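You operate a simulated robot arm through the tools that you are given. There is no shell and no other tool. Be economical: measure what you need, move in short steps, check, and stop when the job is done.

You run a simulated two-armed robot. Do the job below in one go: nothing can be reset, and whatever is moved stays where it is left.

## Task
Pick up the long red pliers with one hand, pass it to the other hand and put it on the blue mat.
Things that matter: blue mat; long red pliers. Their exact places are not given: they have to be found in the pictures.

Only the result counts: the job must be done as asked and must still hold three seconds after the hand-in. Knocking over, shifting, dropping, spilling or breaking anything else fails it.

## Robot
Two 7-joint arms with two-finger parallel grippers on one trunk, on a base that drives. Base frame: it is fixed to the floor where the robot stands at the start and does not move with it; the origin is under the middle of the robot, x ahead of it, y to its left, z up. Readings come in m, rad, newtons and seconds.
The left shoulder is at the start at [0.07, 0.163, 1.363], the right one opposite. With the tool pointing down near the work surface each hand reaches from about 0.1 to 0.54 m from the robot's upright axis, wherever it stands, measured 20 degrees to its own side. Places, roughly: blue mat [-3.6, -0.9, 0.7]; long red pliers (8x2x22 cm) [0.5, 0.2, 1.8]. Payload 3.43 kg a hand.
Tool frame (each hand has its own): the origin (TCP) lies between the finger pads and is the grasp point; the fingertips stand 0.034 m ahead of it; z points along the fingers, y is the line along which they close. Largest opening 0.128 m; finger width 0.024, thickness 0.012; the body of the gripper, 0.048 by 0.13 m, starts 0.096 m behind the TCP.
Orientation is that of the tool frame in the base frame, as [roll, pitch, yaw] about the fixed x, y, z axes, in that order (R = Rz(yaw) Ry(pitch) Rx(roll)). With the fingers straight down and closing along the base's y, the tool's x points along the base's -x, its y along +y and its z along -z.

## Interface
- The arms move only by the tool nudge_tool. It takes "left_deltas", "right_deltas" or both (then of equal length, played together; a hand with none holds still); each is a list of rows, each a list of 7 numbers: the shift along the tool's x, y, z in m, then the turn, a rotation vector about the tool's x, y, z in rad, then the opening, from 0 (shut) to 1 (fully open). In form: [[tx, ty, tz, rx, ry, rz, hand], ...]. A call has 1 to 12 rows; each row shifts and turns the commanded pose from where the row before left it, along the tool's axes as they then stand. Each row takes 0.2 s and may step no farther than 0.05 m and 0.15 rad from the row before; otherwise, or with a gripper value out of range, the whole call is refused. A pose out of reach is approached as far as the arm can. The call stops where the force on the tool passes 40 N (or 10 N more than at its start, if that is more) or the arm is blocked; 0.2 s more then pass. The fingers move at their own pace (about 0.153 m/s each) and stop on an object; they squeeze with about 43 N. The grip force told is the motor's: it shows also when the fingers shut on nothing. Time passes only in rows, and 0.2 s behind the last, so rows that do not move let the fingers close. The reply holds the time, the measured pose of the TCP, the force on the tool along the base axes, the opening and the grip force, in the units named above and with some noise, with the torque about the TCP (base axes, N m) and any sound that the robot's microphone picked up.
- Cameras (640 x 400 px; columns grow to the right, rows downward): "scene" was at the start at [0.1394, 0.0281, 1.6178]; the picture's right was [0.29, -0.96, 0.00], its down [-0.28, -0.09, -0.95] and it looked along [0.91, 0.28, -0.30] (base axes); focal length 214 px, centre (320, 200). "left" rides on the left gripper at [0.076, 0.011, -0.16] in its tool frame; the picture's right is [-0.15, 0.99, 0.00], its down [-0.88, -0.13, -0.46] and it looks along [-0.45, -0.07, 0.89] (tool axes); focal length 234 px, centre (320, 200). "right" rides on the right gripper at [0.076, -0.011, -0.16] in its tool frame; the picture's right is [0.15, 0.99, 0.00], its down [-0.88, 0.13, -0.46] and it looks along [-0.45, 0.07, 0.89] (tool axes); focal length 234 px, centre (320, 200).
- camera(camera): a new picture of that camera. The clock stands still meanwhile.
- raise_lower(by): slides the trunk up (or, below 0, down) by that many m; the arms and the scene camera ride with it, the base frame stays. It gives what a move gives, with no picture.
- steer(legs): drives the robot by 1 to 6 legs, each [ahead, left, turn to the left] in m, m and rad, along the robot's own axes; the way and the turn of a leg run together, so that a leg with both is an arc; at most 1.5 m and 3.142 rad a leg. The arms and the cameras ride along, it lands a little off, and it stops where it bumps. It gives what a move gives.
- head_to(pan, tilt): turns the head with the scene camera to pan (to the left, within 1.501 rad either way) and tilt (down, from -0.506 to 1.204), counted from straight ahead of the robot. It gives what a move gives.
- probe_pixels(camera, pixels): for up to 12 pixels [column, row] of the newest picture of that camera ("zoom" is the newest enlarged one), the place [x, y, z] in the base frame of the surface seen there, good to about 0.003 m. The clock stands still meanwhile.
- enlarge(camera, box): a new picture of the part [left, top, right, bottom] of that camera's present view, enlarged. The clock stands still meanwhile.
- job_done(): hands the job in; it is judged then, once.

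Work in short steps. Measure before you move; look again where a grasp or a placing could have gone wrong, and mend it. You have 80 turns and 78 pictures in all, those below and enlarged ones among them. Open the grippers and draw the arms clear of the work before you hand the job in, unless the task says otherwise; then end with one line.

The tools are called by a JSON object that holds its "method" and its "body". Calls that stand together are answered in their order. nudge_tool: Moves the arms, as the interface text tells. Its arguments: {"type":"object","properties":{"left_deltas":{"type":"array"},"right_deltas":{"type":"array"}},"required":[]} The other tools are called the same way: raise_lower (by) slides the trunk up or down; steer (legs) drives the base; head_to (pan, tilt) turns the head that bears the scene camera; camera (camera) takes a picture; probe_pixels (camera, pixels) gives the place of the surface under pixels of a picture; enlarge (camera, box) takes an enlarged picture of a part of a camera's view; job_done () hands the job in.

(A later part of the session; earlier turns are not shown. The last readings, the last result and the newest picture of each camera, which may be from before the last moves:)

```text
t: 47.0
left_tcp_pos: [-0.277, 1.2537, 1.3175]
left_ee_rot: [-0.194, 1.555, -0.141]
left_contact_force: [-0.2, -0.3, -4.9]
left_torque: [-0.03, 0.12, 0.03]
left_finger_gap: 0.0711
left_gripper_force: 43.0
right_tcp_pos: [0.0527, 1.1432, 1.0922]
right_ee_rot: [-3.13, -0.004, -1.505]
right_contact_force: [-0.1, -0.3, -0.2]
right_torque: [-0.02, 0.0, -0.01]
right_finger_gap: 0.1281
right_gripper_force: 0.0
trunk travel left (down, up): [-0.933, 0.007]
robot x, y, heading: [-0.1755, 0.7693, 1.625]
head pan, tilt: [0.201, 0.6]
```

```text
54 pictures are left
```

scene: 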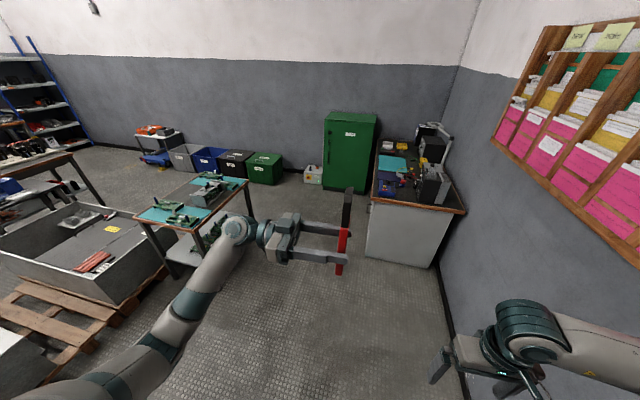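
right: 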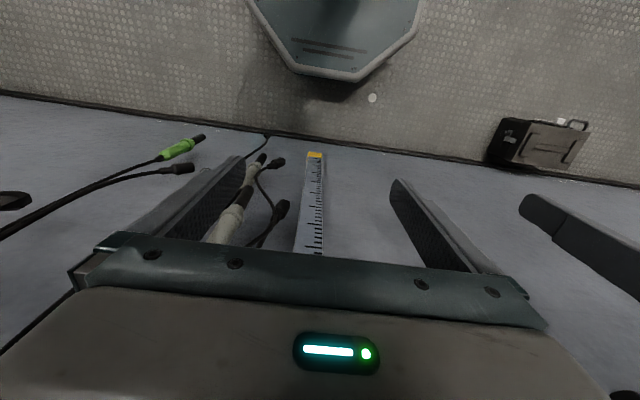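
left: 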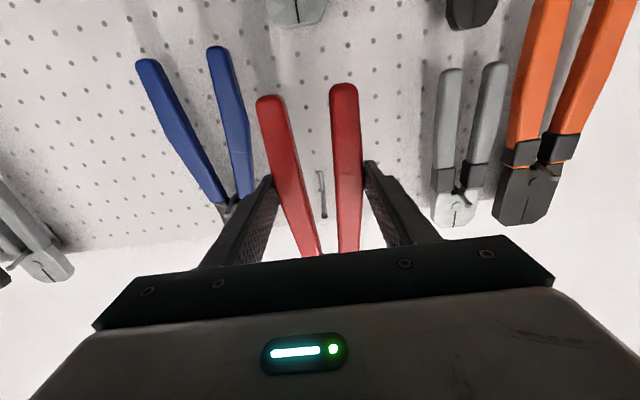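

Pliers hang nicely edge-on at (347,235). The right elbow (520,320) seems close to the wall, so I strafe left 0.15 m and view again.

{"method": "steer", "body": {"legs": [[0, 0.15, 0]]}}

{"method": "head_to", "body": {"pan": -0.5, "tilt": 0.7}}

{"method": "camera", "body": {"camera": "scene"}}

```text
t: 48.3
left_tcp_pos: [-0.402, 1.2453, 1.3195]
left_ee_rot: [1.293, 1.569, 1.341]
left_contact_force: [-0.8, 0.2, -5.1]
left_torque: [0.0, 0.06, 0.03]
left_finger_gap: 0.0707
left_gripper_force: 42.4
right_tcp_pos: [-0.0746, 1.1338, 1.0894]
right_ee_rot: [3.137, 0.002, -1.514]
right_contact_force: [-0.6, 0.2, -0.7]
right_torque: [-0.05, -0.06, 0.0]
right_finger_gap: 0.128
right_gripper_force: 0.1
trunk travel left (down, up): [-0.933, 0.007]
robot x, y, heading: [-0.3245, 0.7579, 1.621]
head pan, tilt: [0.201, 0.6]
```

```text
t: 49.4
left_tcp_pos: [-0.4009, 1.2428, 1.3202]
left_ee_rot: [0.23, 1.57, 0.279]
left_contact_force: [-0.2, 0.1, -4.2]
left_torque: [-0.02, 0.08, 0.0]
left_finger_gap: 0.0707
left_gripper_force: 43.6
right_tcp_pos: [-0.0747, 1.1333, 1.0882]
right_ee_rot: [3.135, 0.0, -1.513]
right_contact_force: [0.4, 0.2, -0.4]
right_torque: [0.01, -0.01, -0.03]
right_finger_gap: 0.1278
right_gripper_force: 0.0
trunk travel left (down, up): [-0.933, 0.007]
robot x, y, heading: [-0.3242, 0.7572, 1.621]
head pan, tilt: [-0.499, 0.7]
```

```text
53 pictures are left
```

scene: 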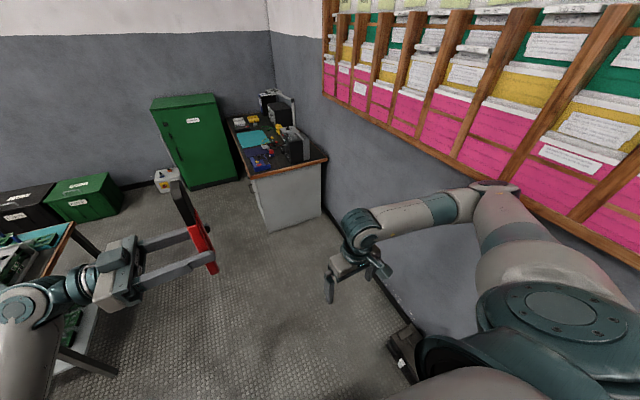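

I check the right elbow's clearance to the organizer by probing.

{"method": "probe_pixels", "body": {"camera": "scene", "pixels": [[495, 188], [520, 195], [450, 160], [560, 215], [405, 350], [200, 245], [185, 200], [345, 260]]}}

```text
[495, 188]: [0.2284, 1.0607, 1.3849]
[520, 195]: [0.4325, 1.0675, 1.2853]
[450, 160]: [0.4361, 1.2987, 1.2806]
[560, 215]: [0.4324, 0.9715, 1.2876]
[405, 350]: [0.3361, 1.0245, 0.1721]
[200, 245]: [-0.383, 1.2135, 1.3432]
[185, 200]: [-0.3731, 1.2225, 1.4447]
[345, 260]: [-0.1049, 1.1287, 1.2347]
```

The right elbow had been near the organizer (x≈0.43); I strafe 0.12 m further left, then rotate the right hand so its fingers point to the robot's left (combined 120° turn).

{"method": "steer", "body": {"legs": [[0, 0.12, 0]]}}

{"method": "nudge_tool", "body": {"right_deltas": [[0, 0, 0, -0.0866, -0.0866, -0.0866, 1], [0, 0, 0, -0.0866, -0.0866, -0.0866, 1], [0, 0, 0, -0.0866, -0.0866, -0.0866, 1], [0, 0, 0, -0.0866, -0.0866, -0.0866, 1], [0, 0, 0, -0.0866, -0.0866, -0.0866, 1], [0, 0, 0, -0.0866, -0.0866, -0.0866, 1], [0, 0, 0, -0.0866, -0.0866, -0.0866, 1]]}}

{"method": "camera", "body": {"camera": "scene"}}

```text
t: 50.6
left_tcp_pos: [-0.518, 1.2382, 1.319]
left_ee_rot: [-3.007, 1.57, -2.96]
left_contact_force: [-0.1, -0.3, -4.7]
left_torque: [-0.01, 0.06, 0.04]
left_finger_gap: 0.0709
left_gripper_force: 43.3
right_tcp_pos: [-0.1914, 1.127, 1.0873]
right_ee_rot: [3.134, 0.0, -1.515]
right_contact_force: [0.3, 0.2, 0.3]
right_torque: [0.0, 0.04, -0.03]
right_finger_gap: 0.1281
right_gripper_force: 0.1
trunk travel left (down, up): [-0.933, 0.007]
robot x, y, heading: [-0.4441, 0.7501, 1.621]
head pan, tilt: [-0.499, 0.7]
```

```text
t: 52.2
left_tcp_pos: [-0.5212, 1.2385, 1.3194]
left_ee_rot: [0.341, 1.571, 0.389]
left_contact_force: [0.5, -0.8, -3.4]
left_torque: [-0.01, 0.05, 0.01]
left_finger_gap: 0.0707
left_gripper_force: 43.1
right_tcp_pos: [-0.1932, 1.1398, 1.0832]
right_ee_rot: [2.678, 0.712, -1.063]
right_contact_force: [-0.1, 0.2, -0.2]
right_torque: [0.0, -0.02, 0.01]
right_finger_gap: 0.1282
right_gripper_force: 0.0
right hand out of reach, approached as far as the arm can: row 1, 2
trunk travel left (down, up): [-0.933, 0.007]
robot x, y, heading: [-0.4418, 0.7497, 1.621]
head pan, tilt: [-0.499, 0.7]
```

```text
52 pictures are left
```

scene: 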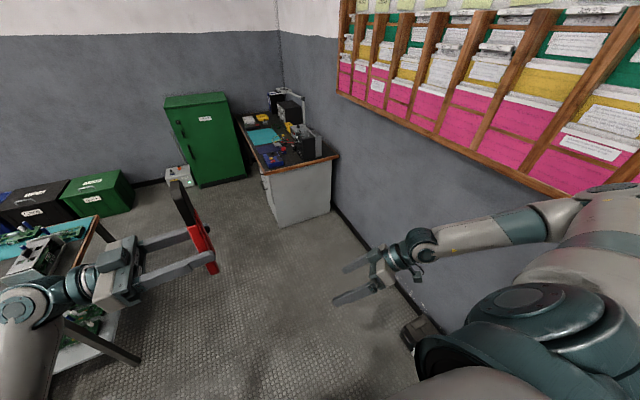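

Half turned; continue the other half.

{"method": "nudge_tool", "body": {"right_deltas": [[0, 0, 0, -0.0866, -0.0866, -0.0866, 1], [0, 0, 0, -0.0866, -0.0866, -0.0866, 1], [0, 0, 0, -0.0866, -0.0866, -0.0866, 1], [0, 0, 0, -0.0866, -0.0866, -0.0866, 1], [0, 0, 0, -0.0866, -0.0866, -0.0866, 1], [0, 0, 0, -0.0866, -0.0866, -0.0866, 1], [0, 0, 0, -0.0866, -0.0866, -0.0866, 1]]}}

{"method": "camera", "body": {"camera": "scene"}}

```text
t: 53.8
left_tcp_pos: [-0.5223, 1.2376, 1.3192]
left_ee_rot: [-1.453, 1.57, -1.407]
left_contact_force: [-0.3, 0.2, -4.8]
left_torque: [-0.02, 0.1, 0.01]
left_finger_gap: 0.0713
left_gripper_force: 42.9
right_tcp_pos: [-0.2072, 1.1515, 1.0769]
right_ee_rot: [2.415, 1.523, -0.755]
right_contact_force: [0.7, 0.5, 0.5]
right_torque: [0.01, -0.03, 0.03]
right_finger_gap: 0.1282
right_gripper_force: 0.2
right hand out of reach, approached as far as the arm can: row 1
trunk travel left (down, up): [-0.933, 0.007]
robot x, y, heading: [-0.4435, 0.7502, 1.62]
head pan, tilt: [-0.499, 0.7]
```

```text
51 pictures are left
```

scene: 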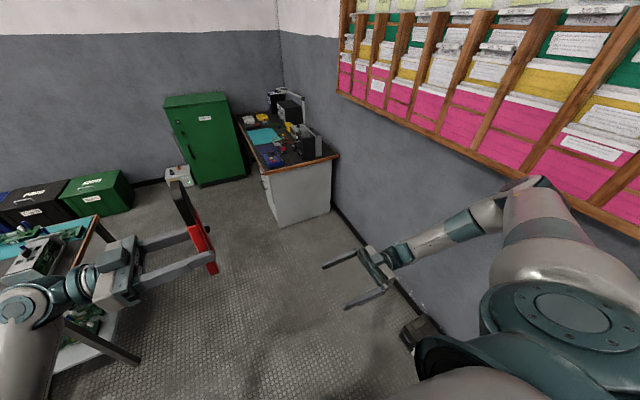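

Orientation is nearly right (small corrections rx −0.078, ry −0.036, rz −0.032). I correct and raise the right hand to z≈1.38, level with the upper handles, with room still between the hands.

{"method": "nudge_tool", "body": {"right_deltas": [[0, 0, 0, -0.078, -0.036, -0.032, 1], [-0.043, -0.0145, 0, 0, 0, 0, 1], [-0.043, -0.0145, 0, 0, 0, 0, 1], [-0.043, -0.0145, 0, 0, 0, 0, 1], [-0.043, -0.0145, 0, 0, 0, 0, 1], [-0.043, -0.0145, 0, 0, 0, 0, 1], [-0.043, -0.0145, 0, 0, 0, 0, 1], [-0.043, -0.0145, 0, 0, 0, 0, 1], [0, 0, 0.035, 0, 0, 0, 1], [0, 0, 0.035, 0, 0, 0, 1]]}}

{"method": "head_to", "body": {"pan": -0.1, "tilt": 0.6}}

{"method": "camera", "body": {"camera": "scene"}}

{"method": "camera", "body": {"camera": "right"}}

```text
t: 56.0
left_tcp_pos: [-0.522, 1.2383, 1.3189]
left_ee_rot: [-1.02, 1.57, -0.975]
left_contact_force: [0.8, 0.2, -4.2]
left_torque: [0.0, 0.07, -0.03]
left_finger_gap: 0.0708
left_gripper_force: 43.5
right_tcp_pos: [-0.2833, 1.2499, 1.3772]
right_ee_rot: [1.715, 1.567, -1.379]
right_contact_force: [-0.3, -0.1, -0.8]
right_torque: [-0.01, 0.0, -0.02]
right_finger_gap: 0.1279
right_gripper_force: 0.1
trunk travel left (down, up): [-0.933, 0.007]
robot x, y, heading: [-0.4445, 0.7523, 1.623]
head pan, tilt: [-0.499, 0.7]
```

```text
t: 56.9
left_tcp_pos: [-0.5193, 1.2364, 1.3195]
left_ee_rot: [0.157, 1.57, 0.205]
left_contact_force: [-0.3, 0.7, -3.8]
left_torque: [-0.02, 0.08, 0.02]
left_finger_gap: 0.0711
left_gripper_force: 42.9
right_tcp_pos: [-0.2813, 1.2482, 1.3767]
right_ee_rot: [1.181, 1.57, -1.912]
right_contact_force: [-0.1, -0.2, -0.8]
right_torque: [-0.01, -0.03, 0.03]
right_finger_gap: 0.1279
right_gripper_force: 0.1
trunk travel left (down, up): [-0.933, 0.007]
robot x, y, heading: [-0.4437, 0.7526, 1.62]
head pan, tilt: [-0.099, 0.6]
```

```text
50 pictures are left
```

scene: 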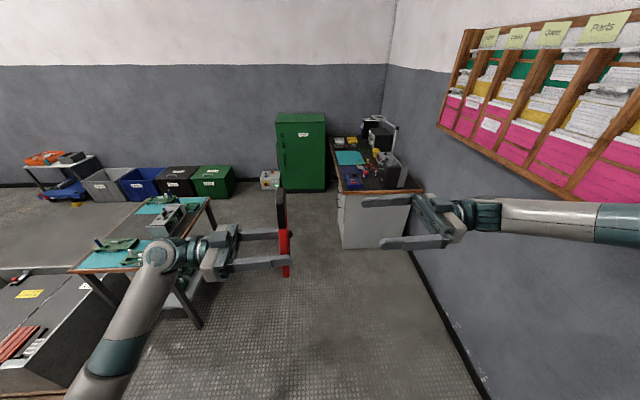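

```text
49 pictures are left
```

right: 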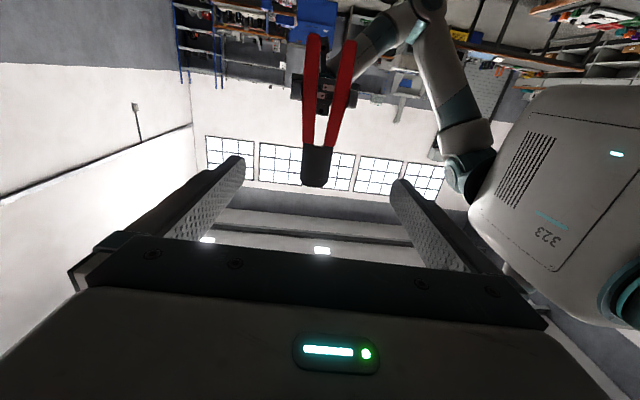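

Both hands face each other. I probe the pliers' edges in the right camera for exact alignment.

{"method": "probe_pixels", "body": {"camera": "right", "pixels": [[306, 110], [341, 110], [317, 165], [317, 180], [310, 45], [350, 45], [305, 80], [350, 80]]}}

```text
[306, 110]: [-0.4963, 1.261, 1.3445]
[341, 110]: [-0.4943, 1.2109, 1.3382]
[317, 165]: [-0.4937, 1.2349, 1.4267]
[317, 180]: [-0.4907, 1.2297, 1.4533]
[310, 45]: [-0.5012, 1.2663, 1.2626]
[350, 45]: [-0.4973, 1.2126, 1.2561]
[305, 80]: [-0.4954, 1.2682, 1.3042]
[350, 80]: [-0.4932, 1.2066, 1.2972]
```

Pliers' right face is at X≈−0.495, centre Y≈1.235. Advance the right hand 0.208 m along its fingers with a 3.5 mm lateral fix.

{"method": "nudge_tool", "body": {"right_deltas": [[0, 0.0035, 0.04, 0, 0, 0, 1], [0, 0, 0.04, 0, 0, 0, 1], [0, 0, 0.04, 0, 0, 0, 1], [0, 0, 0.04, 0, 0, 0, 1], [0, 0, 0.025, 0, 0, 0, 1], [0, 0, 0, 0, 0, 0, 1]]}}

{"method": "camera", "body": {"camera": "right"}}

{"method": "enlarge", "body": {"camera": "scene", "box": [180, 160, 420, 310]}}

```text
t: 58.3
left_tcp_pos: [-0.5204, 1.2371, 1.3192]
left_ee_rot: [-0.071, 1.57, -0.023]
left_contact_force: [-0.1, 0.3, -3.8]
left_torque: [-0.01, 0.08, 0.01]
left_finger_gap: 0.071
left_gripper_force: 42.3
right_tcp_pos: [-0.4666, 1.2352, 1.3768]
right_ee_rot: [0.815, 1.57, -2.276]
right_contact_force: [0.7, -1.1, 0.4]
right_torque: [0.05, 0.01, 0.0]
right_finger_gap: 0.1278
right_gripper_force: 0.2
trunk travel left (down, up): [-0.933, 0.007]
robot x, y, heading: [-0.4438, 0.7508, 1.619]
head pan, tilt: [-0.099, 0.6]
```

```text
48 pictures are left
```

right: 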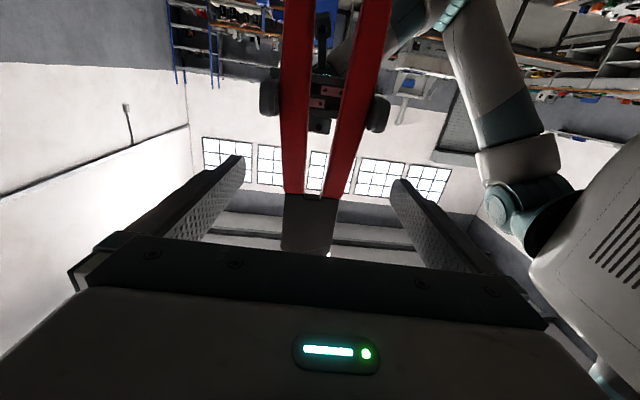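

```text
2.67 times, centred on (300, 235) of scene
```

zoom: 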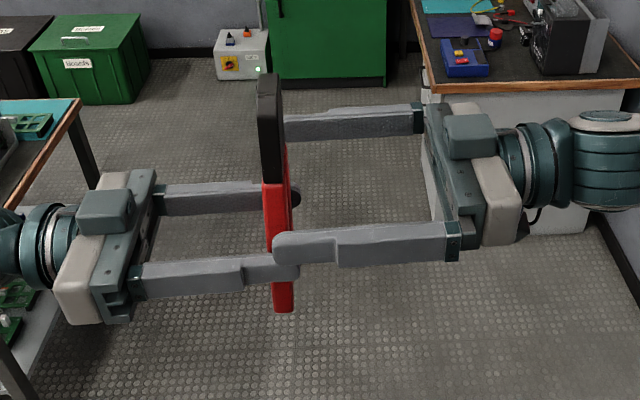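

Aligned. Advance the last 0.022 m and close the right hand while the left holds.

{"method": "nudge_tool", "body": {"right_deltas": [[0, 0, 0.012, 0, 0, 0, 1], [0, 0, 0.01, 0, 0, 0, 1], [0, 0, 0, 0, 0, 0, 1], [0, 0, 0, 0, 0, 0, 0.25], [0, 0, 0, 0, 0, 0, 0.25], [0, 0, 0, 0, 0, 0, 0.25], [0, 0, 0, 0, 0, 0, 0.25]]}}

{"method": "enlarge", "body": {"camera": "scene", "box": [180, 160, 420, 310]}}

```text
t: 59.9
left_tcp_pos: [-0.5194, 1.2361, 1.3186]
left_ee_rot: [-2.529, 1.57, -2.488]
left_contact_force: [5.8, -27.2, -5.2]
left_torque: [0.77, 0.46, -0.38]
left_finger_gap: 0.071
left_gripper_force: 43.1
right_tcp_pos: [-0.4885, 1.2366, 1.3765]
right_ee_rot: [0.452, 1.571, -2.644]
right_contact_force: [-5.8, 27.5, 1.0]
right_torque: [0.78, -0.01, -0.49]
right_finger_gap: 0.0589
right_gripper_force: 43.2
trunk travel left (down, up): [-0.933, 0.007]
robot x, y, heading: [-0.4461, 0.7551, 1.613]
head pan, tilt: [-0.099, 0.6]
```

```text
2.67 times, centred on (300, 235) of scene
```

zoom: 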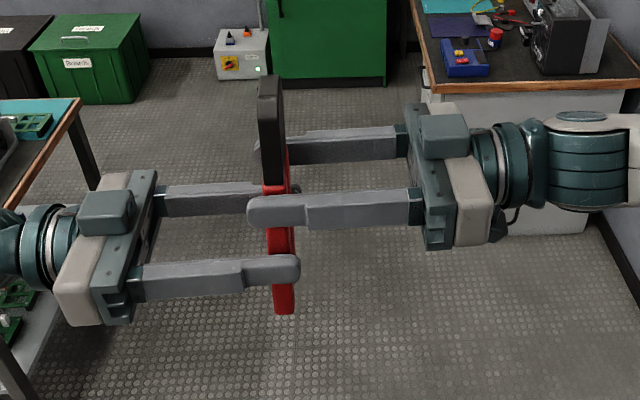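

Both hold (gaps 0.071 / 0.059), but there is a 27 N sideways strain. I relieve it by moving the right hand 3 mm toward +Y.

{"method": "nudge_tool", "body": {"right_deltas": [[0, -0.003, 0, 0, 0, 0, 0.25], [0, 0, 0, 0, 0, 0, 0.25]]}}

```text
t: 60.5
left_tcp_pos: [-0.5196, 1.2379, 1.3185]
left_ee_rot: [-2.261, 1.569, -2.216]
left_contact_force: [4.5, -23.1, -6.5]
left_torque: [0.5, 0.52, -0.27]
left_finger_gap: 0.0709
left_gripper_force: 43.0
right_tcp_pos: [-0.4878, 1.2392, 1.3775]
right_ee_rot: [-1.467, 1.57, 1.723]
right_contact_force: [-4.1, 21.8, 2.6]
right_torque: [0.77, -0.11, -0.48]
right_finger_gap: 0.0589
right_gripper_force: 43.2
trunk travel left (down, up): [-0.933, 0.007]
robot x, y, heading: [-0.4448, 0.753, 1.62]
head pan, tilt: [-0.099, 0.6]
```

Strain fell slightly; another 5 mm.

{"method": "nudge_tool", "body": {"right_deltas": [[0, -0.003, 0, 0, 0, 0, 0.25], [0, -0.003, 0, 0, 0, 0, 0.25], [0, 0, 0, 0, 0, 0, 0.25]]}}

```text
t: 61.3
left_tcp_pos: [-0.5212, 1.2398, 1.3198]
left_ee_rot: [-1.747, 1.569, -1.692]
left_contact_force: [-5.3, 7.3, -9.8]
left_torque: [-0.43, 0.8, 0.31]
left_finger_gap: 0.0711
left_gripper_force: 43.1
right_tcp_pos: [-0.4895, 1.2405, 1.3772]
right_ee_rot: [0.904, 1.567, -2.182]
right_contact_force: [5.1, -7.6, 5.4]
right_torque: [0.01, -0.89, -0.09]
right_finger_gap: 0.0588
right_gripper_force: 43.5
trunk travel left (down, up): [-0.933, 0.007]
robot x, y, heading: [-0.4443, 0.753, 1.621]
head pan, tilt: [-0.099, 0.6]
```

Strain is now small (≈7 N). The left hand opens in place to a moderate opening, then I check that the right carries the load.

{"method": "nudge_tool", "body": {"left_deltas": [[0, 0, 0, 0, 0, 0, 0.6], [0, 0, 0, 0, 0, 0, 0.9], [0, 0, 0, 0, 0, 0, 0.9], [0, 0, -0.02, 0, 0, 0, 0.9], [0, 0, -0.04, 0, 0, 0, 0.9], [0, 0, -0.04, 0, 0, 0, 0.9]]}}

{"method": "camera", "body": {"camera": "scene"}}

{"method": "camera", "body": {"camera": "right"}}

```text
t: 62.7
left_tcp_pos: [-0.622, 1.233, 1.3202]
left_ee_rot: [0.306, 1.57, 0.353]
left_contact_force: [0.4, 0.1, -0.6]
left_torque: [0.0, 0.02, 0.02]
left_finger_gap: 0.1148
left_gripper_force: 0.1
right_tcp_pos: [-0.4903, 1.2427, 1.3769]
right_ee_rot: [2.05, 1.569, -1.044]
right_contact_force: [0.0, -0.1, 0.1]
right_torque: [0.01, -0.09, 0.01]
right_finger_gap: 0.0589
right_gripper_force: 42.6
trunk travel left (down, up): [-0.933, 0.007]
robot x, y, heading: [-0.4451, 0.7513, 1.619]
head pan, tilt: [-0.099, 0.6]
```

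```text
45 pictures are left
```

scene: 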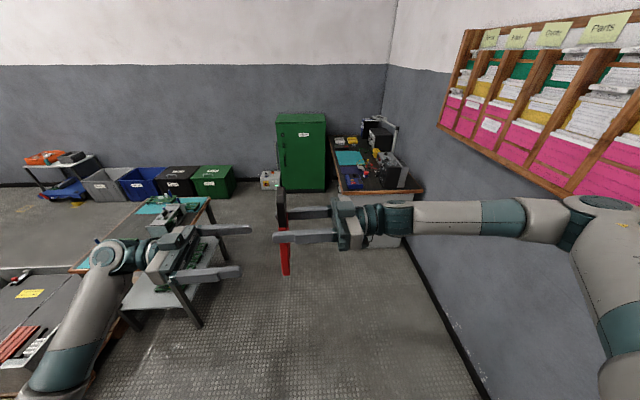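

```text
44 pictures are left
```

right: 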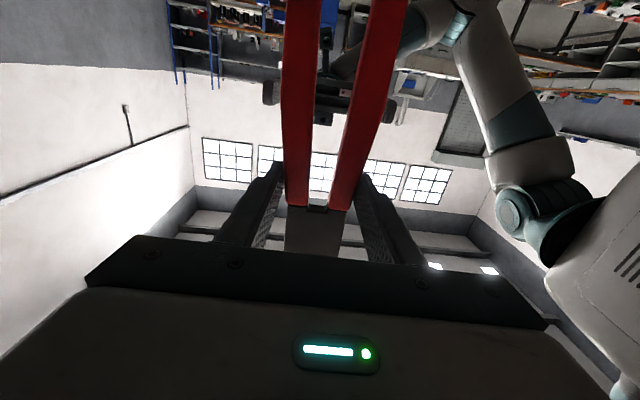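

The right hand holds the pliers alone. I pull the left hand further away, then look left and down to map the route.

{"method": "nudge_tool", "body": {"left_deltas": [[0, 0, -0.04, 0, 0, 0, 0.9], [0, 0, -0.04, 0, 0, 0, 0.9]]}}

{"method": "head_to", "body": {"pan": 1.45, "tilt": 0.75}}

{"method": "camera", "body": {"camera": "scene"}}

```text
t: 63.3
left_tcp_pos: [-0.7039, 1.2289, 1.3191]
left_ee_rot: [-0.175, 1.568, -0.127]
left_contact_force: [-1.0, 0.2, -0.7]
left_torque: [0.01, -0.01, 0.01]
left_finger_gap: 0.1155
left_gripper_force: 0.1
right_tcp_pos: [-0.4905, 1.2427, 1.3772]
right_ee_rot: [2.408, 1.57, -0.684]
right_contact_force: [0.6, -0.4, 0.1]
right_torque: [0.04, -0.08, -0.03]
right_finger_gap: 0.0589
right_gripper_force: 43.1
trunk travel left (down, up): [-0.933, 0.007]
robot x, y, heading: [-0.4411, 0.7523, 1.619]
head pan, tilt: [-0.099, 0.6]
```

```text
t: 64.9
left_tcp_pos: [-0.7012, 1.2303, 1.3187]
left_ee_rot: [-0.809, 1.57, -0.762]
left_contact_force: [1.2, 0.6, 0.4]
left_torque: [-0.02, -0.03, -0.01]
left_finger_gap: 0.1151
left_gripper_force: 0.1
right_tcp_pos: [-0.4893, 1.2441, 1.3772]
right_ee_rot: [1.482, 1.57, -1.612]
right_contact_force: [-0.6, -0.2, 0.5]
right_torque: [0.02, -0.01, 0.01]
right_finger_gap: 0.0588
right_gripper_force: 43.0
trunk travel left (down, up): [-0.933, 0.007]
robot x, y, heading: [-0.445, 0.7567, 1.623]
head pan, tilt: [1.45, 0.75]
```

```text
43 pictures are left
```

scene: 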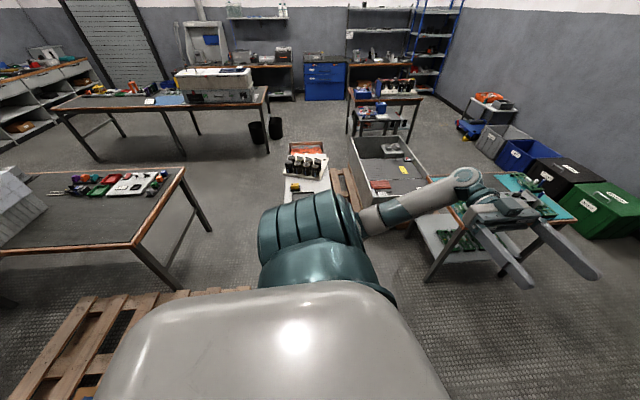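

I probe the pallet's far edge/corner near (250,290), the near table's legs, and the boxes.

{"method": "probe_pixels", "body": {"camera": "scene", "pixels": [[248, 289], [225, 290], [150, 294], [90, 298], [40, 370], [180, 288], [210, 230], [135, 245], [184, 169], [284, 190], [287, 150], [268, 152]]}}

```text
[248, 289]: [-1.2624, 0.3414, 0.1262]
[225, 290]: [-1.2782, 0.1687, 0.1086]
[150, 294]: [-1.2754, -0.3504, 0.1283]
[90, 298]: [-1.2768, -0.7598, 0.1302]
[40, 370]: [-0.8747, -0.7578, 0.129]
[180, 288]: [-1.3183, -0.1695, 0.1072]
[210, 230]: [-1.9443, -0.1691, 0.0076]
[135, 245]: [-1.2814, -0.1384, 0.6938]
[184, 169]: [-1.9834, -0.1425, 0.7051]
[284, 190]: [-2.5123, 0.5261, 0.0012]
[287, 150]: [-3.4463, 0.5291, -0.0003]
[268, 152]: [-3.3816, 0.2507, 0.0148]
```

Map: pallet corner A ≈(−1.27,0.34), box-pallet corner B ≈(−1.82,0.585): a 0.60 m gap, robot base ≈0.53 m wide across flats. I'll pass it sideways with heading 2.72. First turn and move to the gap's entry at about (−1.34,0.92).

{"method": "steer", "body": {"legs": [[0, 0, 1.1], [0.6, 0.15, 0]]}}

{"method": "head_to", "body": {"pan": 0.9, "tilt": 0.8}}

{"method": "camera", "body": {"camera": "scene"}}

```text
t: 71.2
left_tcp_pos: [-1.5982, 0.8461, 1.3197]
left_ee_rot: [-1.476, 1.57, -0.323]
left_contact_force: [-0.8, -0.5, -1.0]
left_torque: [0.02, -0.02, 0.01]
left_finger_gap: 0.1152
left_gripper_force: 0.0
right_tcp_pos: [-1.514, 1.042, 1.3774]
right_ee_rot: [-2.185, 1.569, 2.108]
right_contact_force: [-0.1, -0.4, -0.4]
right_torque: [0.06, -0.03, 0.02]
right_finger_gap: 0.0584
right_gripper_force: 42.7
trunk travel left (down, up): [-0.933, 0.007]
robot x, y, heading: [-1.0546, 0.8621, 2.725]
head pan, tilt: [1.45, 0.75]
```

```text
t: 72.2
left_tcp_pos: [-1.5976, 0.8458, 1.3198]
left_ee_rot: [-0.797, 1.57, 0.353]
left_contact_force: [-0.5, 0.3, -0.7]
left_torque: [-0.01, 0.0, 0.01]
left_finger_gap: 0.1154
left_gripper_force: 0.1
right_tcp_pos: [-1.5163, 1.0413, 1.3761]
right_ee_rot: [1.465, 1.57, -0.526]
right_contact_force: [-0.2, -0.6, -0.7]
right_torque: [0.02, -0.04, 0.02]
right_finger_gap: 0.0587
right_gripper_force: 42.7
trunk travel left (down, up): [-0.933, 0.007]
robot x, y, heading: [-1.059, 0.8627, 2.721]
head pan, tilt: [0.901, 0.799]
```

```text
42 pictures are left
```

scene: 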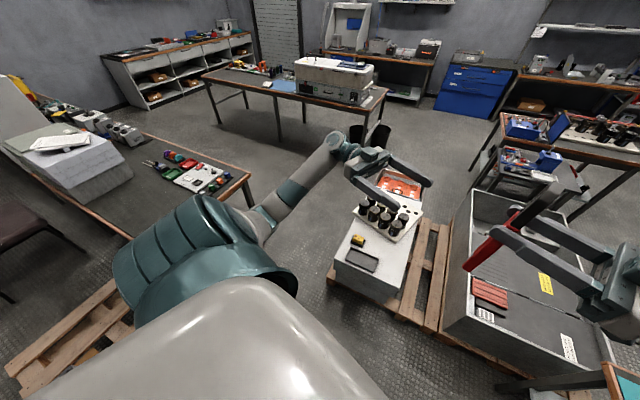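

Corner B of the box pallet is now visible at about (330,275). I probe it and the pallet's edges.

{"method": "probe_pixels", "body": {"camera": "scene", "pixels": [[331, 275], [331, 270], [326, 285], [400, 320], [345, 225], [115, 283], [25, 375], [250, 180], [350, 250], [235, 190]]}}

```text
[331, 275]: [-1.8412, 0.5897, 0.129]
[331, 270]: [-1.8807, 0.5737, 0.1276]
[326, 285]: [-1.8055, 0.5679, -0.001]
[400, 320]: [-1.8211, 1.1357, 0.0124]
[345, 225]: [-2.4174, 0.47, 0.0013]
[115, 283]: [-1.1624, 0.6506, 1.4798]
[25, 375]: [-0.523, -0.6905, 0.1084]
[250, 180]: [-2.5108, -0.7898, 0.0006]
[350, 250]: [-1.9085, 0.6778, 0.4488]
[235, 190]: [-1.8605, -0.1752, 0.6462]
```

Refined B ≈(−1.82,0.572). Move to the entry point with heading 2.746.

{"method": "steer", "body": {"legs": [[0, 0, 0.025], [0.294, 0.112, 0]]}}

{"method": "head_to", "body": {"pan": 1.5, "tilt": 1.0}}

{"method": "camera", "body": {"camera": "scene"}}

```text
t: 74.6
left_tcp_pos: [-1.9076, 0.8391, 1.3203]
left_ee_rot: [1.851, 1.57, 3.031]
left_contact_force: [-0.1, 0.3, -0.2]
left_torque: [0.0, 0.0, 0.03]
left_finger_gap: 0.1153
left_gripper_force: 0.1
right_tcp_pos: [-1.8309, 1.0369, 1.3781]
right_ee_rot: [-0.016, 1.57, -1.974]
right_contact_force: [0.5, -0.3, -4.4]
right_torque: [0.06, 0.0, -0.02]
right_finger_gap: 0.0585
right_gripper_force: 42.9
trunk travel left (down, up): [-0.933, 0.007]
robot x, y, heading: [-1.3719, 0.8697, 2.753]
head pan, tilt: [0.901, 0.799]
```

```text
t: 75.6
left_tcp_pos: [-1.9083, 0.8393, 1.3198]
left_ee_rot: [-0.632, 1.57, 0.547]
left_contact_force: [0.1, 0.0, 0.3]
left_torque: [0.0, -0.01, 0.0]
left_finger_gap: 0.1153
left_gripper_force: 0.1
right_tcp_pos: [-1.8312, 1.0357, 1.3762]
right_ee_rot: [1.43, 1.567, -0.532]
right_contact_force: [-0.2, -0.2, -4.7]
right_torque: [0.09, -0.02, 0.0]
right_finger_gap: 0.0588
right_gripper_force: 43.0
trunk travel left (down, up): [-0.933, 0.007]
robot x, y, heading: [-1.3692, 0.8683, 2.749]
head pan, tilt: [1.499, 1.0]
```

```text
41 pictures are left
```

scene: 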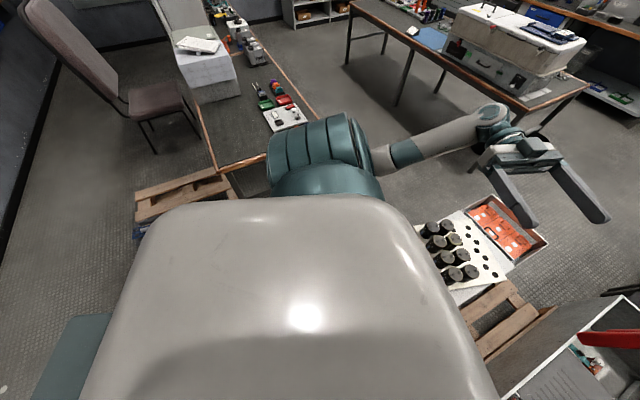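

The teal shape at (75,350) may be the robot's own base; I probe it and pallet A's visible edges.

{"method": "probe_pixels", "body": {"camera": "scene", "pixels": [[75, 350], [75, 318], [110, 315], [35, 395], [137, 215], [140, 235], [155, 215], [235, 190], [215, 170], [230, 180]]}}

```text
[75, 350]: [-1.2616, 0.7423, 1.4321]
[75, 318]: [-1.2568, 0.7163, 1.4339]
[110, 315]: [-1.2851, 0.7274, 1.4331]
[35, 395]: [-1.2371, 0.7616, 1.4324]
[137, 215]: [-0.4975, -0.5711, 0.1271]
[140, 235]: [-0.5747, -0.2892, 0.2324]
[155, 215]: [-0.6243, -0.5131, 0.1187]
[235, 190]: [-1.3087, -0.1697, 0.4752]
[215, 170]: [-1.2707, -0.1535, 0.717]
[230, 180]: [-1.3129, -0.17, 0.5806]
```

On the line through the gap (offset −2 mm). Strafe left 0.25 m and check the pose.

{"method": "steer", "body": {"legs": [[0, 0.25, 0]]}}

```text
t: 77.4
left_tcp_pos: [-2.0034, 0.6136, 1.319]
left_ee_rot: [-2.942, 1.57, -1.768]
left_contact_force: [-0.9, -0.2, 0.2]
left_torque: [0.0, 0.0, -0.01]
left_finger_gap: 0.115
left_gripper_force: 0.1
right_tcp_pos: [-1.9256, 0.8104, 1.3762]
right_ee_rot: [0.758, 1.569, -1.206]
right_contact_force: [-0.4, -0.5, -3.8]
right_torque: [0.05, 0.03, -0.02]
right_finger_gap: 0.0587
right_gripper_force: 43.3
trunk travel left (down, up): [-0.933, 0.007]
robot x, y, heading: [-1.4616, 0.6366, 2.745]
head pan, tilt: [1.499, 1.0]
```

Offset is −8 mm (toward A); correct with 0.008 m ahead while strafing 0.2 m.

{"method": "steer", "body": {"legs": [[0.01, 0.1, 0]]}}

```text
t: 78.6
left_tcp_pos: [-2.0499, 0.5275, 1.3202]
left_ee_rot: [2.688, 1.568, -2.42]
left_contact_force: [0.1, -0.2, 0.0]
left_torque: [-0.01, 0.01, 0.03]
left_finger_gap: 0.1154
left_gripper_force: 0.1
right_tcp_pos: [-1.9724, 0.7248, 1.3776]
right_ee_rot: [0.35, 1.569, -1.617]
right_contact_force: [0.5, -0.9, -4.7]
right_torque: [0.06, -0.03, -0.04]
right_finger_gap: 0.0588
right_gripper_force: 43.2
trunk travel left (down, up): [-0.933, 0.007]
robot x, y, heading: [-1.5104, 0.5523, 2.746]
head pan, tilt: [1.499, 1.0]
```

Now +5 mm, well centred. Continue 0.12 m.

{"method": "steer", "body": {"legs": [[-0.004, 0.12, 0]]}}

```text
t: 79.5
left_tcp_pos: [-2.0609, 0.5073, 1.3195]
left_ee_rot: [0.037, 1.57, 1.232]
left_contact_force: [0.3, 0.4, -0.6]
left_torque: [0.01, 0.02, -0.03]
left_finger_gap: 0.1151
left_gripper_force: 0.1
right_tcp_pos: [-1.9866, 0.7058, 1.3742]
right_ee_rot: [2.284, 1.568, 0.334]
right_contact_force: [-0.8, -0.7, -4.1]
right_torque: [0.08, -0.01, 0.02]
right_finger_gap: 0.0588
right_gripper_force: 43.2
trunk travel left (down, up): [-0.933, 0.007]
robot x, y, heading: [-1.5145, 0.5458, 2.766]
head pan, tilt: [1.499, 1.0]
stopped in leg 1: the robot was blocked; the commanded pose is now the measured one
```

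Blocked with a slight left yaw, suggesting contact at the rear-left with pallet A. I back out 0.3 m and turn to face the gap to measure it properly.

{"method": "steer", "body": {"legs": [[0, -0.33, 0], [0, 0, 1.54]]}}

{"method": "head_to", "body": {"pan": 0.0, "tilt": 0.9}}

{"method": "camera", "body": {"camera": "scene"}}

```text
t: 85.4
left_tcp_pos: [-1.3745, 0.3109, 1.3192]
left_ee_rot: [1.095, 1.57, -2.445]
left_contact_force: [0.7, 0.3, 0.2]
left_torque: [0.0, -0.01, 0.02]
left_finger_gap: 0.1153
left_gripper_force: 0.1
right_tcp_pos: [-1.571, 0.3887, 1.3762]
right_ee_rot: [1.992, 1.57, 1.592]
right_contact_force: [0.2, 0.8, -4.3]
right_torque: [0.03, 0.04, -0.01]
right_finger_gap: 0.0586
right_gripper_force: 42.9
trunk travel left (down, up): [-0.933, 0.007]
robot x, y, heading: [-1.4007, 0.8539, -1.972]
head pan, tilt: [1.499, 1.0]
```

```text
t: 87.0
left_tcp_pos: [-1.3744, 0.3106, 1.3204]
left_ee_rot: [0.994, 1.568, -2.548]
left_contact_force: [0.4, -0.9, 0.2]
left_torque: [-0.01, 0.02, 0.02]
left_finger_gap: 0.1152
left_gripper_force: 0.0
right_tcp_pos: [-1.5723, 0.3896, 1.3756]
right_ee_rot: [2.085, 1.568, 1.686]
right_contact_force: [0.4, -0.9, -4.4]
right_torque: [0.01, 0.04, 0.0]
right_finger_gap: 0.0586
right_gripper_force: 43.0
trunk travel left (down, up): [-0.933, 0.007]
robot x, y, heading: [-1.4001, 0.8504, -1.969]
head pan, tilt: [0.0, 0.901]
```

```text
40 pictures are left
```

scene: 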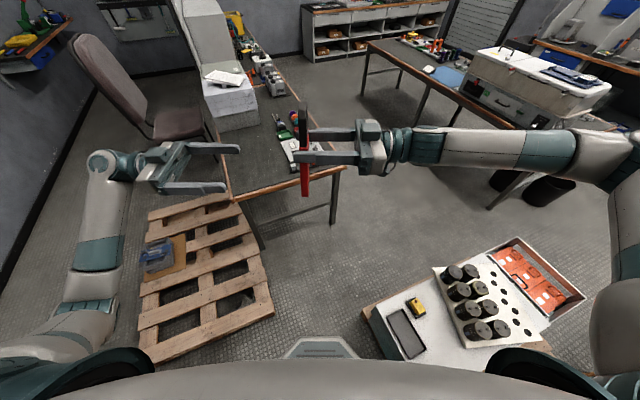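

A clear view: pallet A's near corner at (272,310), box pallet corner at (363,310), and my base at (320,345). I probe all.

{"method": "probe_pixels", "body": {"camera": "scene", "pixels": [[271, 311], [273, 300], [268, 314], [245, 220], [153, 360], [364, 309], [367, 318], [385, 352], [440, 272], [318, 341], [298, 341], [344, 341]]}}

```text
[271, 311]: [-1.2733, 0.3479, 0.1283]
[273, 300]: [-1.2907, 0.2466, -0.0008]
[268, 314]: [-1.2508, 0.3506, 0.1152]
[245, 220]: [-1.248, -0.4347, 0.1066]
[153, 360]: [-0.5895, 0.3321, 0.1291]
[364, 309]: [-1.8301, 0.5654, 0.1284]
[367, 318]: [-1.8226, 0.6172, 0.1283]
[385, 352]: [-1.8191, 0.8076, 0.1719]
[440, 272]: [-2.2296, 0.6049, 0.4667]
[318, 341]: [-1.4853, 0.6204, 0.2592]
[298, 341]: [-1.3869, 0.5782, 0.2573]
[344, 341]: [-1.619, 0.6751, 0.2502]
```

I enlarge the base area to determine its true outline.

{"method": "enlarge", "body": {"camera": "scene", "box": [250, 290, 410, 390]}}

```text
4.00 times, centred on (330, 340) of scene
```

zoom: 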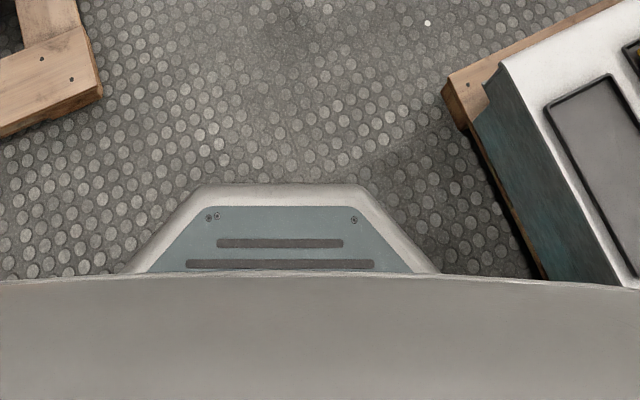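

{"method": "probe_pixels", "body": {"camera": "zoom", "pixels": [[205, 188], [362, 188], [285, 187], [145, 262], [425, 260], [170, 232], [400, 232], [285, 200], [447, 85], [465, 122], [98, 95], [95, 85]]}}

```text
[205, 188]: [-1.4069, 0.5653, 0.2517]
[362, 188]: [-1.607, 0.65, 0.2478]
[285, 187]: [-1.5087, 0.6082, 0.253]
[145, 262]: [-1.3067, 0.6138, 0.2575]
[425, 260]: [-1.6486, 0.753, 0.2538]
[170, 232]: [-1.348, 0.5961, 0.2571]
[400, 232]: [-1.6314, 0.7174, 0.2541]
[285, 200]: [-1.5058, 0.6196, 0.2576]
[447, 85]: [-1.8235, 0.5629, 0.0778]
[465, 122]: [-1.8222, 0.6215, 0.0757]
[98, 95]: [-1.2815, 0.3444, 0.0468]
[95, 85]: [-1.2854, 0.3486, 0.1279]
```

The base measures ≈0.29–0.30 m radius and the gap only 0.58 m, so this way is too narrow. I look to the right (over the boxes) for another route.

{"method": "head_to", "body": {"pan": -1.5, "tilt": 0.5}}

{"method": "camera", "body": {"camera": "scene"}}

```text
t: 88.6
left_tcp_pos: [-1.3738, 0.3114, 1.32]
left_ee_rot: [0.945, 1.57, -2.596]
left_contact_force: [-0.2, 1.1, 0.2]
left_torque: [-0.01, 0.01, -0.01]
left_finger_gap: 0.1153
left_gripper_force: 0.0
right_tcp_pos: [-1.5719, 0.3888, 1.3758]
right_ee_rot: [2.076, 1.567, 1.677]
right_contact_force: [0.1, -0.2, -3.8]
right_torque: [0.03, 0.06, -0.01]
right_finger_gap: 0.0585
right_gripper_force: 43.0
trunk travel left (down, up): [-0.933, 0.007]
robot x, y, heading: [-1.398, 0.8528, -1.968]
head pan, tilt: [-1.499, 0.499]
```

```text
38 pictures are left
```

scene: 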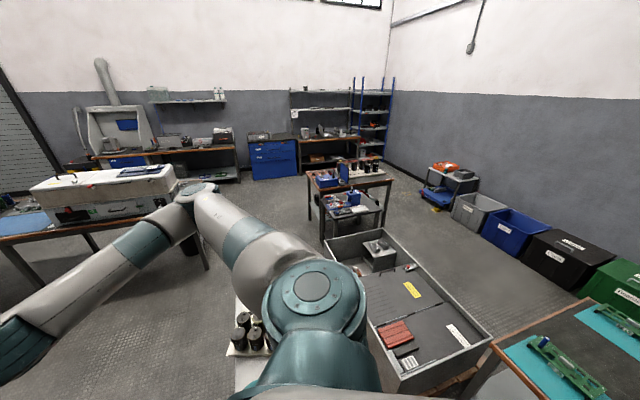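

There is a wide aisle between the box pallet and the coloured boxes along the wall. I probe table C's corners, boxes, table D legs and box pallet's ends.

{"method": "probe_pixels", "body": {"camera": "scene", "pixels": [[491, 346], [592, 298], [570, 290], [525, 262], [455, 222], [425, 205], [492, 340], [372, 230], [330, 238], [310, 205], [388, 205], [440, 300]]}}

{"method": "head_to", "body": {"pan": -1.5, "tilt": 0.9}}

{"method": "steer", "body": {"legs": [[0, 0, -1.5]]}}

{"method": "camera", "body": {"camera": "scene"}}

```text
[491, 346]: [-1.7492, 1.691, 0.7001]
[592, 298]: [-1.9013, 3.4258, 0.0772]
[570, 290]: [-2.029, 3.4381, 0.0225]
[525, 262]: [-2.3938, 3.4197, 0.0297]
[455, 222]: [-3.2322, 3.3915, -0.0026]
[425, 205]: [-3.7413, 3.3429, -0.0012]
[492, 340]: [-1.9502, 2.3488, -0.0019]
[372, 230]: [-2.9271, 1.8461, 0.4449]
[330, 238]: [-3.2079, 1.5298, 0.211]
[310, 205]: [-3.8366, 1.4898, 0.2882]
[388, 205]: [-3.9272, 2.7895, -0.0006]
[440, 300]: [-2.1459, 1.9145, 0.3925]
```

```text
t: 89.5
left_tcp_pos: [-1.3723, 0.3107, 1.3193]
left_ee_rot: [0.949, 1.569, -2.591]
left_contact_force: [-0.2, 0.3, -0.1]
left_torque: [0.05, 0.04, -0.01]
left_finger_gap: 0.1154
left_gripper_force: 0.1
right_tcp_pos: [-1.5705, 0.3899, 1.3755]
right_ee_rot: [2.079, 1.566, 1.681]
right_contact_force: [-0.3, 0.2, -4.3]
right_torque: [0.03, 0.06, 0.03]
right_finger_gap: 0.0586
right_gripper_force: 42.4
trunk travel left (down, up): [-0.933, 0.007]
robot x, y, heading: [-1.3993, 0.8487, -1.968]
head pan, tilt: [-1.499, 0.901]
```

```text
t: 93.4
left_tcp_pos: [-1.9323, 0.7583, 1.3195]
left_ee_rot: [0.828, 1.569, 2.124]
left_contact_force: [-0.3, 0.9, 0.4]
left_torque: [-0.01, 0.0, 0.02]
left_finger_gap: 0.115
left_gripper_force: 0.1
right_tcp_pos: [-1.8787, 0.9641, 1.3744]
right_ee_rot: [2.133, 1.566, 0.29]
right_contact_force: [0.3, 0.0, -4.5]
right_torque: [0.04, -0.06, 0.0]
right_finger_gap: 0.0587
right_gripper_force: 42.8
trunk travel left (down, up): [-0.933, 0.007]
robot x, y, heading: [-1.398, 0.8518, 2.869]
head pan, tilt: [-1.499, 0.901]
```

```text
37 pictures are left
```

scene: 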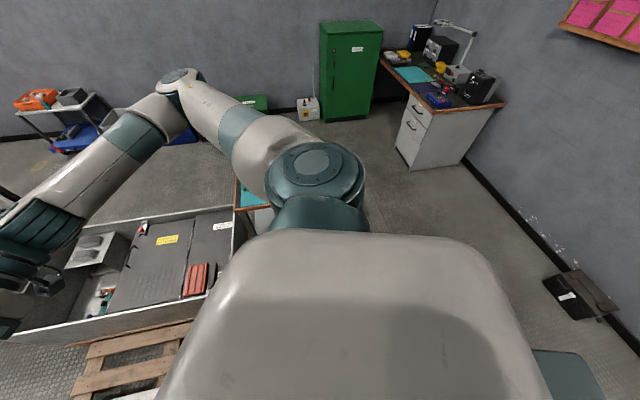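

The aisle works: boxes' fronts are at y≈3.42, box pallet's far side y≈1.92, but I must go round table C. I probe the cabinet, desk and boxes ahead of that way.

{"method": "probe_pixels", "body": {"camera": "scene", "pixels": [[325, 119], [370, 118], [308, 120], [400, 165], [262, 112], [240, 208], [215, 205], [65, 145], [20, 140], [565, 315], [555, 285], [110, 130]]}}

{"method": "steer", "body": {"legs": [[0, 0, -1.3], [0.4, -0.55, 0]]}}

{"method": "head_to", "body": {"pan": 0.6, "tilt": 0.5}}

{"method": "camera", "body": {"camera": "scene"}}

```text
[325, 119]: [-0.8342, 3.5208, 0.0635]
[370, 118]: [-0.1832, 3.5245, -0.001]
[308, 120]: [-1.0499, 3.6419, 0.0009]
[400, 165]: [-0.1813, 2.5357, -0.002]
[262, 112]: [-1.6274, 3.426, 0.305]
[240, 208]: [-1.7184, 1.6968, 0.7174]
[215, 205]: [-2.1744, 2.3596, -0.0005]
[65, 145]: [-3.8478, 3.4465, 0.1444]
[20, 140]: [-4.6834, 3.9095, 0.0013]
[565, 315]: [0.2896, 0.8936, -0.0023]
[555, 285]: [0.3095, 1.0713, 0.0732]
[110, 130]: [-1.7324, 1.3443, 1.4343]
```

```text
t: 100.3
left_tcp_pos: [-1.0839, 1.7356, 1.3196]
left_ee_rot: [0.799, 1.569, 0.798]
left_contact_force: [0.1, -0.1, -0.5]
left_torque: [0.0, 0.0, 0.01]
left_finger_gap: 0.1155
left_gripper_force: 0.0
right_tcp_pos: [-0.8715, 1.74, 1.3755]
right_ee_rot: [2.383, 1.566, -0.759]
right_contact_force: [-0.1, -0.7, -4.5]
right_torque: [0.02, -0.04, -0.02]
right_finger_gap: 0.0587
right_gripper_force: 43.0
trunk travel left (down, up): [-0.933, 0.007]
robot x, y, heading: [-0.852, 1.2459, 1.571]
head pan, tilt: [-1.499, 0.901]
```

```text
t: 102.3
left_tcp_pos: [-1.0843, 1.7366, 1.3192]
left_ee_rot: [0.985, 1.57, 0.983]
left_contact_force: [0.5, 0.1, 0.7]
left_torque: [-0.01, 0.0, 0.0]
left_finger_gap: 0.1152
left_gripper_force: 0.0
right_tcp_pos: [-0.8709, 1.7407, 1.3751]
right_ee_rot: [2.069, 1.569, -1.075]
right_contact_force: [-0.2, 0.1, -4.1]
right_torque: [0.0, -0.06, 0.01]
right_finger_gap: 0.0585
right_gripper_force: 43.0
trunk travel left (down, up): [-0.933, 0.007]
robot x, y, heading: [-0.8501, 1.2497, 1.57]
head pan, tilt: [0.6, 0.499]
```

```text
36 pictures are left
```

scene: 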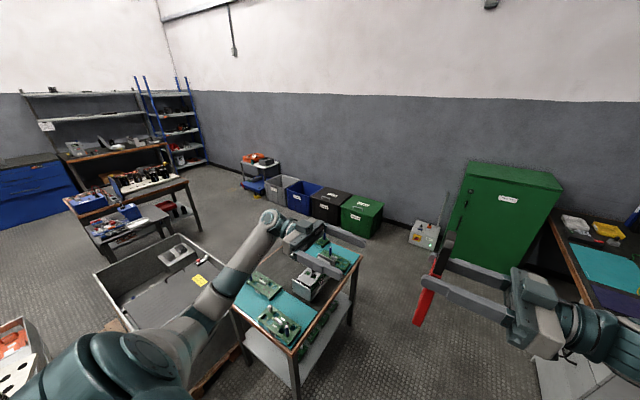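

Table C's far corner is at about (360,258). I probe C, D and the far passage.

{"method": "probe_pixels", "body": {"camera": "scene", "pixels": [[360, 259], [349, 325], [297, 380], [352, 236], [202, 232], [190, 180], [175, 178], [95, 190], [60, 225], [375, 238], [245, 192], [140, 258]]}}

```text
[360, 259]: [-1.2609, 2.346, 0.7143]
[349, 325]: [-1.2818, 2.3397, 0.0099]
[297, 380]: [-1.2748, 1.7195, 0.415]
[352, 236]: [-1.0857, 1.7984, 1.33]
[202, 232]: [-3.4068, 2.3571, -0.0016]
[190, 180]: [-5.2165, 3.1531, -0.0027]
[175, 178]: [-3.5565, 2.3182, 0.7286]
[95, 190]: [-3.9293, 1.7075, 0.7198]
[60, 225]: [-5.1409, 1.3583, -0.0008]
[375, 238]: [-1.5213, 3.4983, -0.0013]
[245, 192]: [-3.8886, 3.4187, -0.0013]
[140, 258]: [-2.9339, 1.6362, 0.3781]
```

Route: past C to y≈2.4, turn to face −X, sidestep to y≈2.88, drive along the aisle. I run the first five legs.

{"method": "steer", "body": {"legs": [[1.15, 0, 0], [0, 0, 1.57], [0, -0.48, 0], [1.5, 0, 0]]}}

```text
t: 121.4
left_tcp_pos: [-2.8209, 2.6654, 1.3192]
left_ee_rot: [1.052, 1.569, 2.618]
left_contact_force: [-0.3, -0.7, 0.7]
left_torque: [-0.03, -0.04, 0.03]
left_finger_gap: 0.1153
left_gripper_force: 0.1
right_tcp_pos: [-2.8224, 2.8781, 1.3756]
right_ee_rot: [2.177, 1.569, 0.602]
right_contact_force: [-0.2, -0.2, -5.0]
right_torque: [0.05, -0.02, 0.01]
right_finger_gap: 0.0583
right_gripper_force: 43.2
trunk travel left (down, up): [-0.933, 0.007]
robot x, y, heading: [-2.3334, 2.8955, 3.136]
head pan, tilt: [0.6, 0.499]
```

On track (−2.33, 2.90). Continue 1.5 m then look left along the next passage.

{"method": "steer", "body": {"legs": [[1.5, 0, 0], [0.4, 0, 0]]}}

{"method": "head_to", "body": {"pan": 1.2, "tilt": 0.6}}

{"method": "camera", "body": {"camera": "scene"}}

```text
t: 131.1
left_tcp_pos: [-4.735, 2.6243, 1.3202]
left_ee_rot: [1.228, 1.569, 2.821]
left_contact_force: [1.3, 0.7, 0.8]
left_torque: [0.0, -0.05, 0.0]
left_finger_gap: 0.1154
left_gripper_force: 0.1
right_tcp_pos: [-4.7443, 2.8373, 1.377]
right_ee_rot: [2.422, 1.57, 0.873]
right_contact_force: [0.8, 1.2, -3.6]
right_torque: [0.05, 0.0, 0.0]
right_finger_gap: 0.0582
right_gripper_force: 42.3
trunk travel left (down, up): [-0.933, 0.007]
robot x, y, heading: [-4.2511, 2.869, -3.118]
head pan, tilt: [0.6, 0.499]
```

```text
t: 132.1
left_tcp_pos: [-4.7369, 2.6239, 1.3198]
left_ee_rot: [0.961, 1.568, 2.55]
left_contact_force: [-0.6, 0.2, 0.5]
left_torque: [0.0, 0.02, 0.0]
left_finger_gap: 0.1152
left_gripper_force: 0.0
right_tcp_pos: [-4.7456, 2.8371, 1.3749]
right_ee_rot: [2.138, 1.569, 0.591]
right_contact_force: [0.8, 0.1, -4.1]
right_torque: [0.08, 0.01, 0.01]
right_finger_gap: 0.0579
right_gripper_force: 42.7
trunk travel left (down, up): [-0.933, 0.007]
robot x, y, heading: [-4.2587, 2.8662, -3.118]
head pan, tilt: [1.201, 0.6]
```

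```text
35 pictures are left
```

scene: 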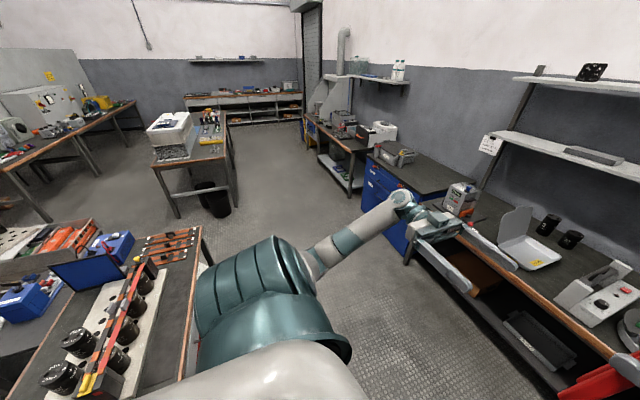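

The back bench is near the left fingers; I probe bench edge, blue cabinet, D's edge, basket and far table before moving on.

{"method": "probe_pixels", "body": {"camera": "scene", "pixels": [[530, 310], [410, 225], [365, 205], [360, 180], [201, 250], [195, 370], [215, 212], [230, 180], [160, 165], [175, 215], [210, 185], [350, 185]]}}

```text
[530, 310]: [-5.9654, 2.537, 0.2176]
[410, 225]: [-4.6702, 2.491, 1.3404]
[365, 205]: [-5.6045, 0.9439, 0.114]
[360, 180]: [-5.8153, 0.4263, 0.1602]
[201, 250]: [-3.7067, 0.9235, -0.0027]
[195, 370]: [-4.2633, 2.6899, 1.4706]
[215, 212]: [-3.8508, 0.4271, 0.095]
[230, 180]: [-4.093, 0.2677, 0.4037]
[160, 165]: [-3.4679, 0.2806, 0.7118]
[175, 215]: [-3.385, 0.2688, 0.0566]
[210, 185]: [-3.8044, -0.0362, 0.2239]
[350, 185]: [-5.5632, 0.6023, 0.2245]
```

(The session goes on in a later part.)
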